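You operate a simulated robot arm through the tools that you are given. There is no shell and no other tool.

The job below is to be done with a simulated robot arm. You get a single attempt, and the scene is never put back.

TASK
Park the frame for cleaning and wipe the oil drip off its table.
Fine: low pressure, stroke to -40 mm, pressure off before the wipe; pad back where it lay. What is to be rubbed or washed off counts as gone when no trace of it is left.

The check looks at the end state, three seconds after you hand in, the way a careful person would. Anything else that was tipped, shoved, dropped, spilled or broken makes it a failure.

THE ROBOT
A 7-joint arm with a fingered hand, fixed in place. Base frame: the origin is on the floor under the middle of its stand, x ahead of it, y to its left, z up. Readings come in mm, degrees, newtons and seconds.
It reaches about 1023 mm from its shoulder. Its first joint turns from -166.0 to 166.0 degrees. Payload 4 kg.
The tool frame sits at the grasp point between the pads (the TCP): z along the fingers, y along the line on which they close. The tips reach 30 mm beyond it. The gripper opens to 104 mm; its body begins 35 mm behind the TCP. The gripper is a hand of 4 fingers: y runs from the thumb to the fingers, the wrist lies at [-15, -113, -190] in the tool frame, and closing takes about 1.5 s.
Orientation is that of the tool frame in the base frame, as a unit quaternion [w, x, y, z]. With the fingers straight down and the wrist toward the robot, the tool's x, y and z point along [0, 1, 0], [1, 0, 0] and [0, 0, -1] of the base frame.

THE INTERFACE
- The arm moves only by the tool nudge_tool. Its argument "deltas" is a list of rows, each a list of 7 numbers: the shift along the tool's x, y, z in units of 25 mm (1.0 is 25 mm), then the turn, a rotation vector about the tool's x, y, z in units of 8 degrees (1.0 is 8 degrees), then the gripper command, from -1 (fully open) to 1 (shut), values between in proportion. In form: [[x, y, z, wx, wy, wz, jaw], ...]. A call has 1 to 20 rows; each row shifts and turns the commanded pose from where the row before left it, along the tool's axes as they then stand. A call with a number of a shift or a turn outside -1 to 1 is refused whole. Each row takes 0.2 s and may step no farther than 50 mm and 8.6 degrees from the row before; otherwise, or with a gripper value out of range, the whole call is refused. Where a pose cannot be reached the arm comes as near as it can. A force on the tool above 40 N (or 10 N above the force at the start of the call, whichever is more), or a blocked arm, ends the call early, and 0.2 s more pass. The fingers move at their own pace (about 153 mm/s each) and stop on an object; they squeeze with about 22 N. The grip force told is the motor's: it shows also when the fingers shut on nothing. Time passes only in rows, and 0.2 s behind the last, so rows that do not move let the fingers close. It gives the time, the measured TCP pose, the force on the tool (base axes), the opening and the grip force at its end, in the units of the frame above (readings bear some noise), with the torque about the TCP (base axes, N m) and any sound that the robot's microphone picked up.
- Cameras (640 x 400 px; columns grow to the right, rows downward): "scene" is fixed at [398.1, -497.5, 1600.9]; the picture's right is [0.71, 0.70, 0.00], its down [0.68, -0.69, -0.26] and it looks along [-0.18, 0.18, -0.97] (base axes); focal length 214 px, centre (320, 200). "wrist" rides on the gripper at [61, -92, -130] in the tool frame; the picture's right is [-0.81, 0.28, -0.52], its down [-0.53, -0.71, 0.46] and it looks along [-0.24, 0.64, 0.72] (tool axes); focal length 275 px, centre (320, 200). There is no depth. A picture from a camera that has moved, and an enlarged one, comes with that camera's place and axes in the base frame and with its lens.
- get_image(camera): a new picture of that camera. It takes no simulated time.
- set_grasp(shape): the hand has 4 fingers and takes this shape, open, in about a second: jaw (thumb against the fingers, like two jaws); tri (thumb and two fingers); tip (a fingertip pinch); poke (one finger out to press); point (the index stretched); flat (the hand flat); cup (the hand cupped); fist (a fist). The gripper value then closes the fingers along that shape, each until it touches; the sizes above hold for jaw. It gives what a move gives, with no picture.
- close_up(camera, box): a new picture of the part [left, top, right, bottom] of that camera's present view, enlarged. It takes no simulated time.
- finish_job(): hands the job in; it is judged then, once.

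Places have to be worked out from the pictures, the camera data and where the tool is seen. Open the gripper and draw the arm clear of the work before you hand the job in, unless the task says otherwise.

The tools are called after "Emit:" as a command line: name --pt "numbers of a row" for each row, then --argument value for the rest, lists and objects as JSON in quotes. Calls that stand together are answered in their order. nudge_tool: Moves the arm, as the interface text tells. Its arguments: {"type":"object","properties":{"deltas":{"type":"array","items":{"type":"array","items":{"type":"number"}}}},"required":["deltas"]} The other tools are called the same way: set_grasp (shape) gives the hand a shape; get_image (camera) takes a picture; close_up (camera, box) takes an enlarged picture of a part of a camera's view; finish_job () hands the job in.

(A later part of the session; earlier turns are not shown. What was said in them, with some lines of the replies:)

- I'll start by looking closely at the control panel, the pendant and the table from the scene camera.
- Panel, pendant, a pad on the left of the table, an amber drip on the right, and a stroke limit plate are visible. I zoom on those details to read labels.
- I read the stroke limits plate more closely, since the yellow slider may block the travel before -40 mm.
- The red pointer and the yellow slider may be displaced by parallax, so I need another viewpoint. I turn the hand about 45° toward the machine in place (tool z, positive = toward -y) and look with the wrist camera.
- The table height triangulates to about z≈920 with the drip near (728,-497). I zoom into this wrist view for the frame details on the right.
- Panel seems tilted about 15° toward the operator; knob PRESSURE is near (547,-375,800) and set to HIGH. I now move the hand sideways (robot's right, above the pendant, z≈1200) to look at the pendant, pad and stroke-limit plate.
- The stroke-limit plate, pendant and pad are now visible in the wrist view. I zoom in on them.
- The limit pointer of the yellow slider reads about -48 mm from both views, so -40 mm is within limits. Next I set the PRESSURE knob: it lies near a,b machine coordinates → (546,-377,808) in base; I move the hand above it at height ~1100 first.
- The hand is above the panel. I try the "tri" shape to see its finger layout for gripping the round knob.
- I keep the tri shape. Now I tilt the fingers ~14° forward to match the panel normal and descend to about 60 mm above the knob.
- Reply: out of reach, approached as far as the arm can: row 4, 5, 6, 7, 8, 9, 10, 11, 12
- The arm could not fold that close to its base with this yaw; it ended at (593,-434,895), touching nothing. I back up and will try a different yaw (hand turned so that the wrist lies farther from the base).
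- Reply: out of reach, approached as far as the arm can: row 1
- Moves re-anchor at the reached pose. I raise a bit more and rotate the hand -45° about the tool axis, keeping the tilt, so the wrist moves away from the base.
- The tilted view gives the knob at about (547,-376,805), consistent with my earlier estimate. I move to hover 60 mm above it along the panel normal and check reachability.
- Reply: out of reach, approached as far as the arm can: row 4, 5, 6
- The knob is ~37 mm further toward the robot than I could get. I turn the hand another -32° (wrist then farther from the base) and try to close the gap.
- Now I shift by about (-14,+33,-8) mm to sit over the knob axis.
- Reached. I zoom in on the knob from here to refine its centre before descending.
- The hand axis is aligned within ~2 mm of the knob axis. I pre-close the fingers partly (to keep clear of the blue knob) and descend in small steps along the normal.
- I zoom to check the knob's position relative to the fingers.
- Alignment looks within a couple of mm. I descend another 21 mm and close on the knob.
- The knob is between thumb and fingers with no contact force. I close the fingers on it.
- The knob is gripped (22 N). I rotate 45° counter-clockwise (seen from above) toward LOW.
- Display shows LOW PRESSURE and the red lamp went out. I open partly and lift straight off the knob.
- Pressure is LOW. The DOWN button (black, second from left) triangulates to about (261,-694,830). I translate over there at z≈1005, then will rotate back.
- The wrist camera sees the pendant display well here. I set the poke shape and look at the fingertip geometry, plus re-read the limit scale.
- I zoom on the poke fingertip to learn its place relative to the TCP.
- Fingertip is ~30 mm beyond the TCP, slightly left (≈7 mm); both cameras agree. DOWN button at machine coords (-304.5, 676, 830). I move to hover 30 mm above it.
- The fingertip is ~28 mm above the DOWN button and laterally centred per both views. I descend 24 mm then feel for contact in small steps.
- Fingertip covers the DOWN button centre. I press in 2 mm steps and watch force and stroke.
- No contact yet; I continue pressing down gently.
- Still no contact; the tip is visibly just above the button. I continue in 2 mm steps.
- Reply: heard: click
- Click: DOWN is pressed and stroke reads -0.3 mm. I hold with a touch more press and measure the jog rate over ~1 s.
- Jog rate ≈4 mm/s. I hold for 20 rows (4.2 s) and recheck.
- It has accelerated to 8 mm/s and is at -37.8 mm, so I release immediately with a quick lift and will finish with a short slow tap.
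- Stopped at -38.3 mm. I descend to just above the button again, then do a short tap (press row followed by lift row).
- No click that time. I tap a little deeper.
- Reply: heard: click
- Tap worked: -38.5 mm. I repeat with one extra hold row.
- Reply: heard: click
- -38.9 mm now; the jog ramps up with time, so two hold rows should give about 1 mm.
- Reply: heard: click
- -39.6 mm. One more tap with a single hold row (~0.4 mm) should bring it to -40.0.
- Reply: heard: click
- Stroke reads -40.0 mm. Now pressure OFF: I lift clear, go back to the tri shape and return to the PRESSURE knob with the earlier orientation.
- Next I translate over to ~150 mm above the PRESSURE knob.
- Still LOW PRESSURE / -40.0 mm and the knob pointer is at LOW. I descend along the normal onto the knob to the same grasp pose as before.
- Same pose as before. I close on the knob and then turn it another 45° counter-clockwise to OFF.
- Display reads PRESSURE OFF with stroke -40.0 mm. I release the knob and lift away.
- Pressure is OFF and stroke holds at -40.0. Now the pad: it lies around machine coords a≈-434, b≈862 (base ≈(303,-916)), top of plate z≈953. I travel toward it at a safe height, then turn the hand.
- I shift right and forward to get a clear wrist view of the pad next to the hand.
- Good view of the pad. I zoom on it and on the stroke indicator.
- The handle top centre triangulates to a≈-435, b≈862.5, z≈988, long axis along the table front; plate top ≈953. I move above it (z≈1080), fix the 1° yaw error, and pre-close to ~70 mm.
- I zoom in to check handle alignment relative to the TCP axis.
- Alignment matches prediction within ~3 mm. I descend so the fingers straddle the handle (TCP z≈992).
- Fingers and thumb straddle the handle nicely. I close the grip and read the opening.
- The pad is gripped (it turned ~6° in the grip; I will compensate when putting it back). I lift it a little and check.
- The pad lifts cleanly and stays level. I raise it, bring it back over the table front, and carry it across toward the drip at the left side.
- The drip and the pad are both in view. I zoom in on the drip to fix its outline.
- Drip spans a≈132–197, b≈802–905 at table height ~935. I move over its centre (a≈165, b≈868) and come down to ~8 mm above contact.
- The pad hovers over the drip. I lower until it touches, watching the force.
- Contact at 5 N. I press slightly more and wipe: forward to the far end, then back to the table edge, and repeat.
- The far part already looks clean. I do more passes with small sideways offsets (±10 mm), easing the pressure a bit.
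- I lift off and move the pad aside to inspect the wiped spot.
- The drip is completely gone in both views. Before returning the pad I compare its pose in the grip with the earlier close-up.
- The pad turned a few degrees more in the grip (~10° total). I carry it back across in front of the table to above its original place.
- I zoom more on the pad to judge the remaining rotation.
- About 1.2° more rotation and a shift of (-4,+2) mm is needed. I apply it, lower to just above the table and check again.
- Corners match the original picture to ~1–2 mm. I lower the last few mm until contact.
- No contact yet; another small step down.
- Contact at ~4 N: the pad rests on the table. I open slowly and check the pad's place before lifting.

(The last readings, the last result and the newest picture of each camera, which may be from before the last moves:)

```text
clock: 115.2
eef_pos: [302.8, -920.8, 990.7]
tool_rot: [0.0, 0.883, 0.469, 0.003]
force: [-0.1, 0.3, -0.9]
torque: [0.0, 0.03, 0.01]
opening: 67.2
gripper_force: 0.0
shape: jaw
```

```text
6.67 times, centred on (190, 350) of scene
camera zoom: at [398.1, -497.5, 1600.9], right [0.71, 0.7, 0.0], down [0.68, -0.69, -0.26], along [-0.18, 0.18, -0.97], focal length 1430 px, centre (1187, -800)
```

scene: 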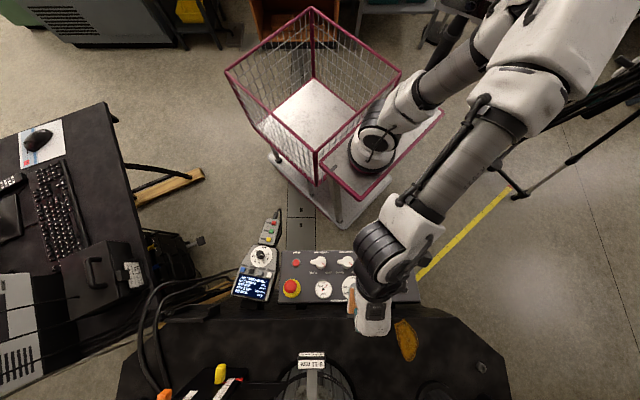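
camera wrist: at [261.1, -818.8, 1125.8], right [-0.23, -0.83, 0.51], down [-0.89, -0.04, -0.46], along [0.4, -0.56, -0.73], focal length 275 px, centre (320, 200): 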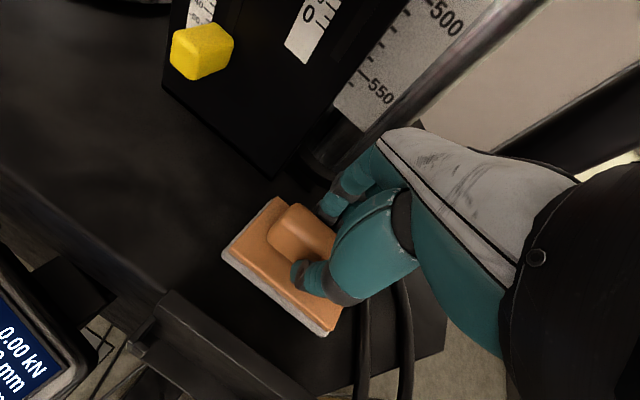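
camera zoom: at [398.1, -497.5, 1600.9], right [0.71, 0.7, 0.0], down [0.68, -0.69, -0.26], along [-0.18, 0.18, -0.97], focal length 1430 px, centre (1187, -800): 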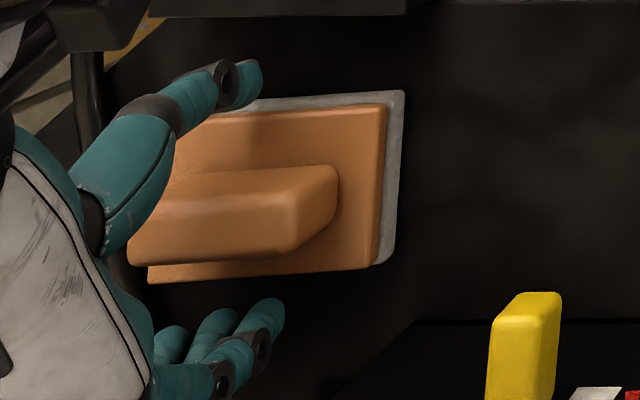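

Released; the pad turned about 4° on release but sits on its spot. I lift the hand clear and compare with the original picture.

Emit:
nudge_tool --pt "0 0 -0.5 0 0 0 -0.3" --pt "0 0 -0.8 0 0 0 -0.3" --pt "0 0 -1 0 0 0 -0.3" --pt "0 0 -1 0 0 0 -0.3" --pt "0 0 -1 0 0 0 -0.3" --pt "0 -1 0 0 0 0 -0.3" --pt "0 -1 0 0 0 0 -0.3" --pt "0 -1 0 0 0 0 -0.3" --pt "0 -1 0 0 0 0 -0.3" --pt "0 0 0 0 0 0 -0.3"

Emit:
close_up --camera "scene" --box '[150, 320, 230, 380]'

Emit:
get_image --camera "scene"

```text
clock: 117.4
eef_pos: [221.3, -854.9, 1093.3]
tool_rot: [-0.001, 0.884, 0.468, 0.002]
force: [0.2, 0.3, -0.6]
torque: [-0.01, 0.01, 0.01]
opening: 67.2
gripper_force: 0.1
shape: jaw
out of reach, approached as far as the arm can: row 5
```

```text
6.67 times, centred on (190, 350) of scene
camera zoom: at [398.1, -497.5, 1600.9], right [0.71, 0.7, 0.0], down [0.68, -0.69, -0.26], along [-0.18, 0.18, -0.97], focal length 1430 px, centre (1187, -800)
```

zoom: 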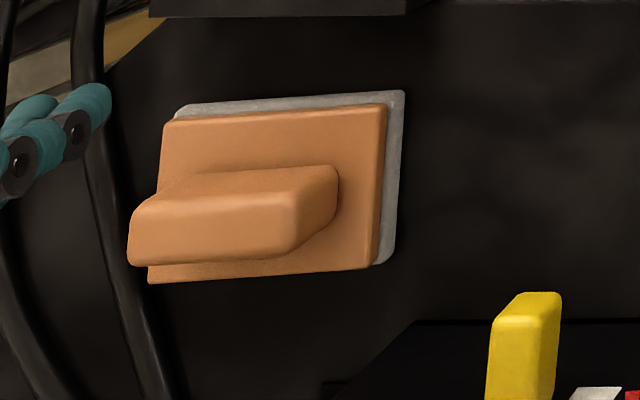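

```text
taken
```

scene: 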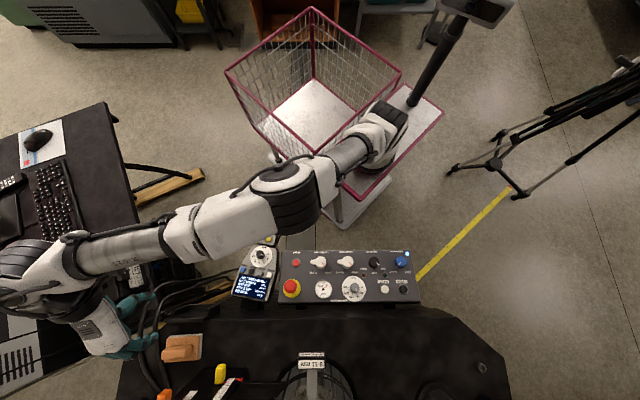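

The pad's centre is within ~1 mm of where it lay, with only a ~4° skew. Now I open the hand fully and draw the arm back toward its starting area.

Emit:
nudge_tool --pt "0.853 -0.549 -0.1 0 0 0 -0.3" --pt "0.853 -0.549 -0.3 0 0 0 -0.3" --pt "0.853 -0.549 -0.4 0 0 0 -0.3" --pt "0.853 -0.549 -0.4 0 0 0 -1" --pt "0.853 -0.549 -0.4 0 0 0 -1" --pt "0.853 -0.549 -0.4 0 0 0 -1" --pt "0.853 -0.549 -0.4 0 0 0 -1" --pt "0.853 -0.549 -0.4 0 0 0 -1" --pt "0.853 -0.549 -0.4 0 0 0 -1" --pt "0.853 -0.549 -0.4 0 0 0 -1" --pt "0.853 -0.549 -0.4 0 0 0 -1" --pt "0.853 -0.549 -0.4 0 0 0 -1" --pt "0.853 -0.549 -0.4 0 0 0 -1" --pt "0.853 -0.549 -0.4 0 0 0 -1" --pt "0 0 0 0 0 0 -1"

Emit:
get_image --camera "scene"

Emit:
get_image --camera "wrist"

Emit:
close_up --camera "scene" --box '[220, 200, 440, 310]'

Emit:
close_up --camera "scene" --box '[360, 300, 460, 380]'

```text
clock: 120.6
eef_pos: [227.2, -499.8, 1228.0]
tool_rot: [-0.001, 0.883, 0.469, 0.003]
force: [-0.6, -0.1, -0.6]
torque: [-0.01, 0.0, -0.02]
opening: 103.7
gripper_force: 0.1
shape: jaw
```

```text
taken
```

scene: 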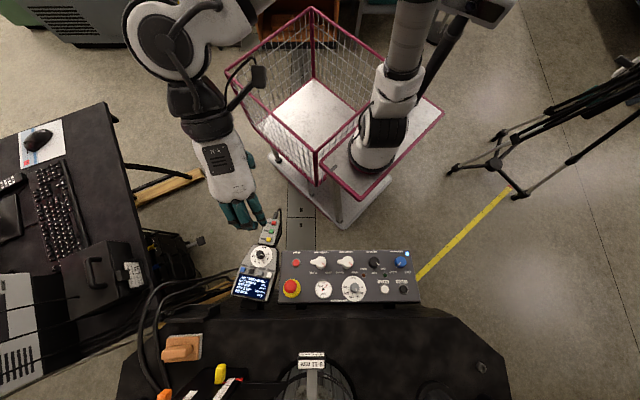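

```text
taken
camera wrist: at [186.3, -399.4, 1357.2], right [-0.23, -0.83, 0.51], down [-0.89, -0.04, -0.46], along [0.4, -0.56, -0.73], focal length 275 px, centre (320, 200)
```

wrist: 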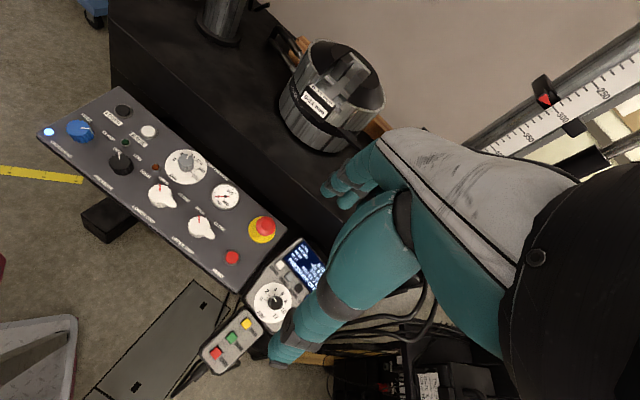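

```text
2.91 times, centred on (330, 255) of scene
camera zoom: at [398.1, -497.5, 1600.9], right [0.71, 0.7, 0.0], down [0.68, -0.69, -0.26], along [-0.18, 0.18, -0.97], focal length 624 px, centre (291, 40)
```

zoom: 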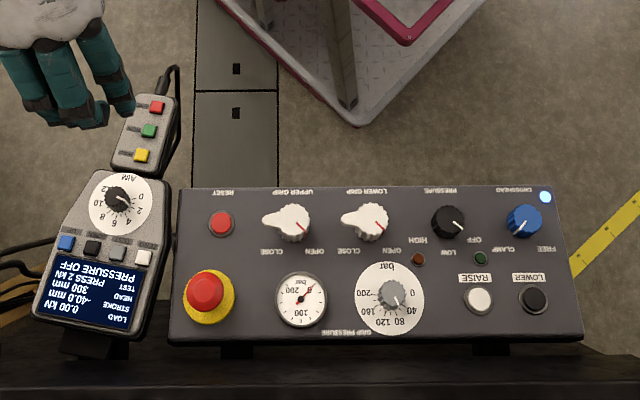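

```text
5.00 times, centred on (410, 340) of scene
camera zoom: at [398.1, -497.5, 1600.9], right [0.71, 0.7, 0.0], down [0.68, -0.69, -0.26], along [-0.18, 0.18, -0.97], focal length 1072 px, centre (-130, -500)
```

zoom: 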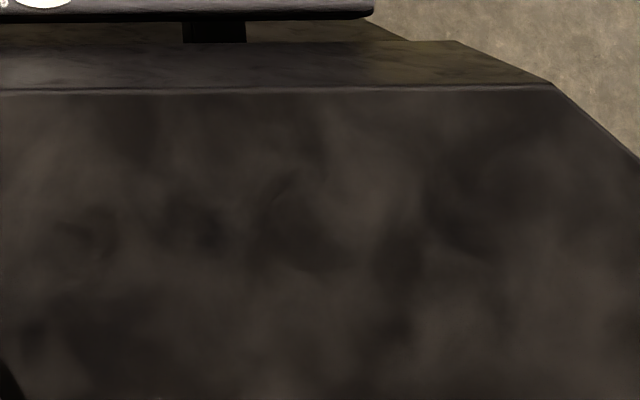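

Everything reads as required: PRESSURE OFF, stroke -40.0 mm, other controls unchanged, the table clean, the pad back in place, and the open hand well clear. I hand the job in.

Emit:
finish_job

```text
The job is handed in.
```

The frame is parked for cleaning, and the oil drip is wiped off the table. I've handed the job in; no verdict has come back yet.

- **Pressure:** I turned it from HIGH to LOW before moving anything, and to OFF before the wipe. The display read PRESSURE OFF when I finished.
- **Stroke:** it reads -40.0 mm, reached by jogging down at low pressure. It did not move when the pressure went off. The stroke limits and all other controls are as they were.
- **Drip:** no trace of it shows in either camera.
- **Pad:** it is back within about 1 mm of where it lay, but turned about 4–5° from its original angle. It twisted slightly as I let go, and I left it rather than risk shifting it again.

The hand is open and the arm is clear of the work.
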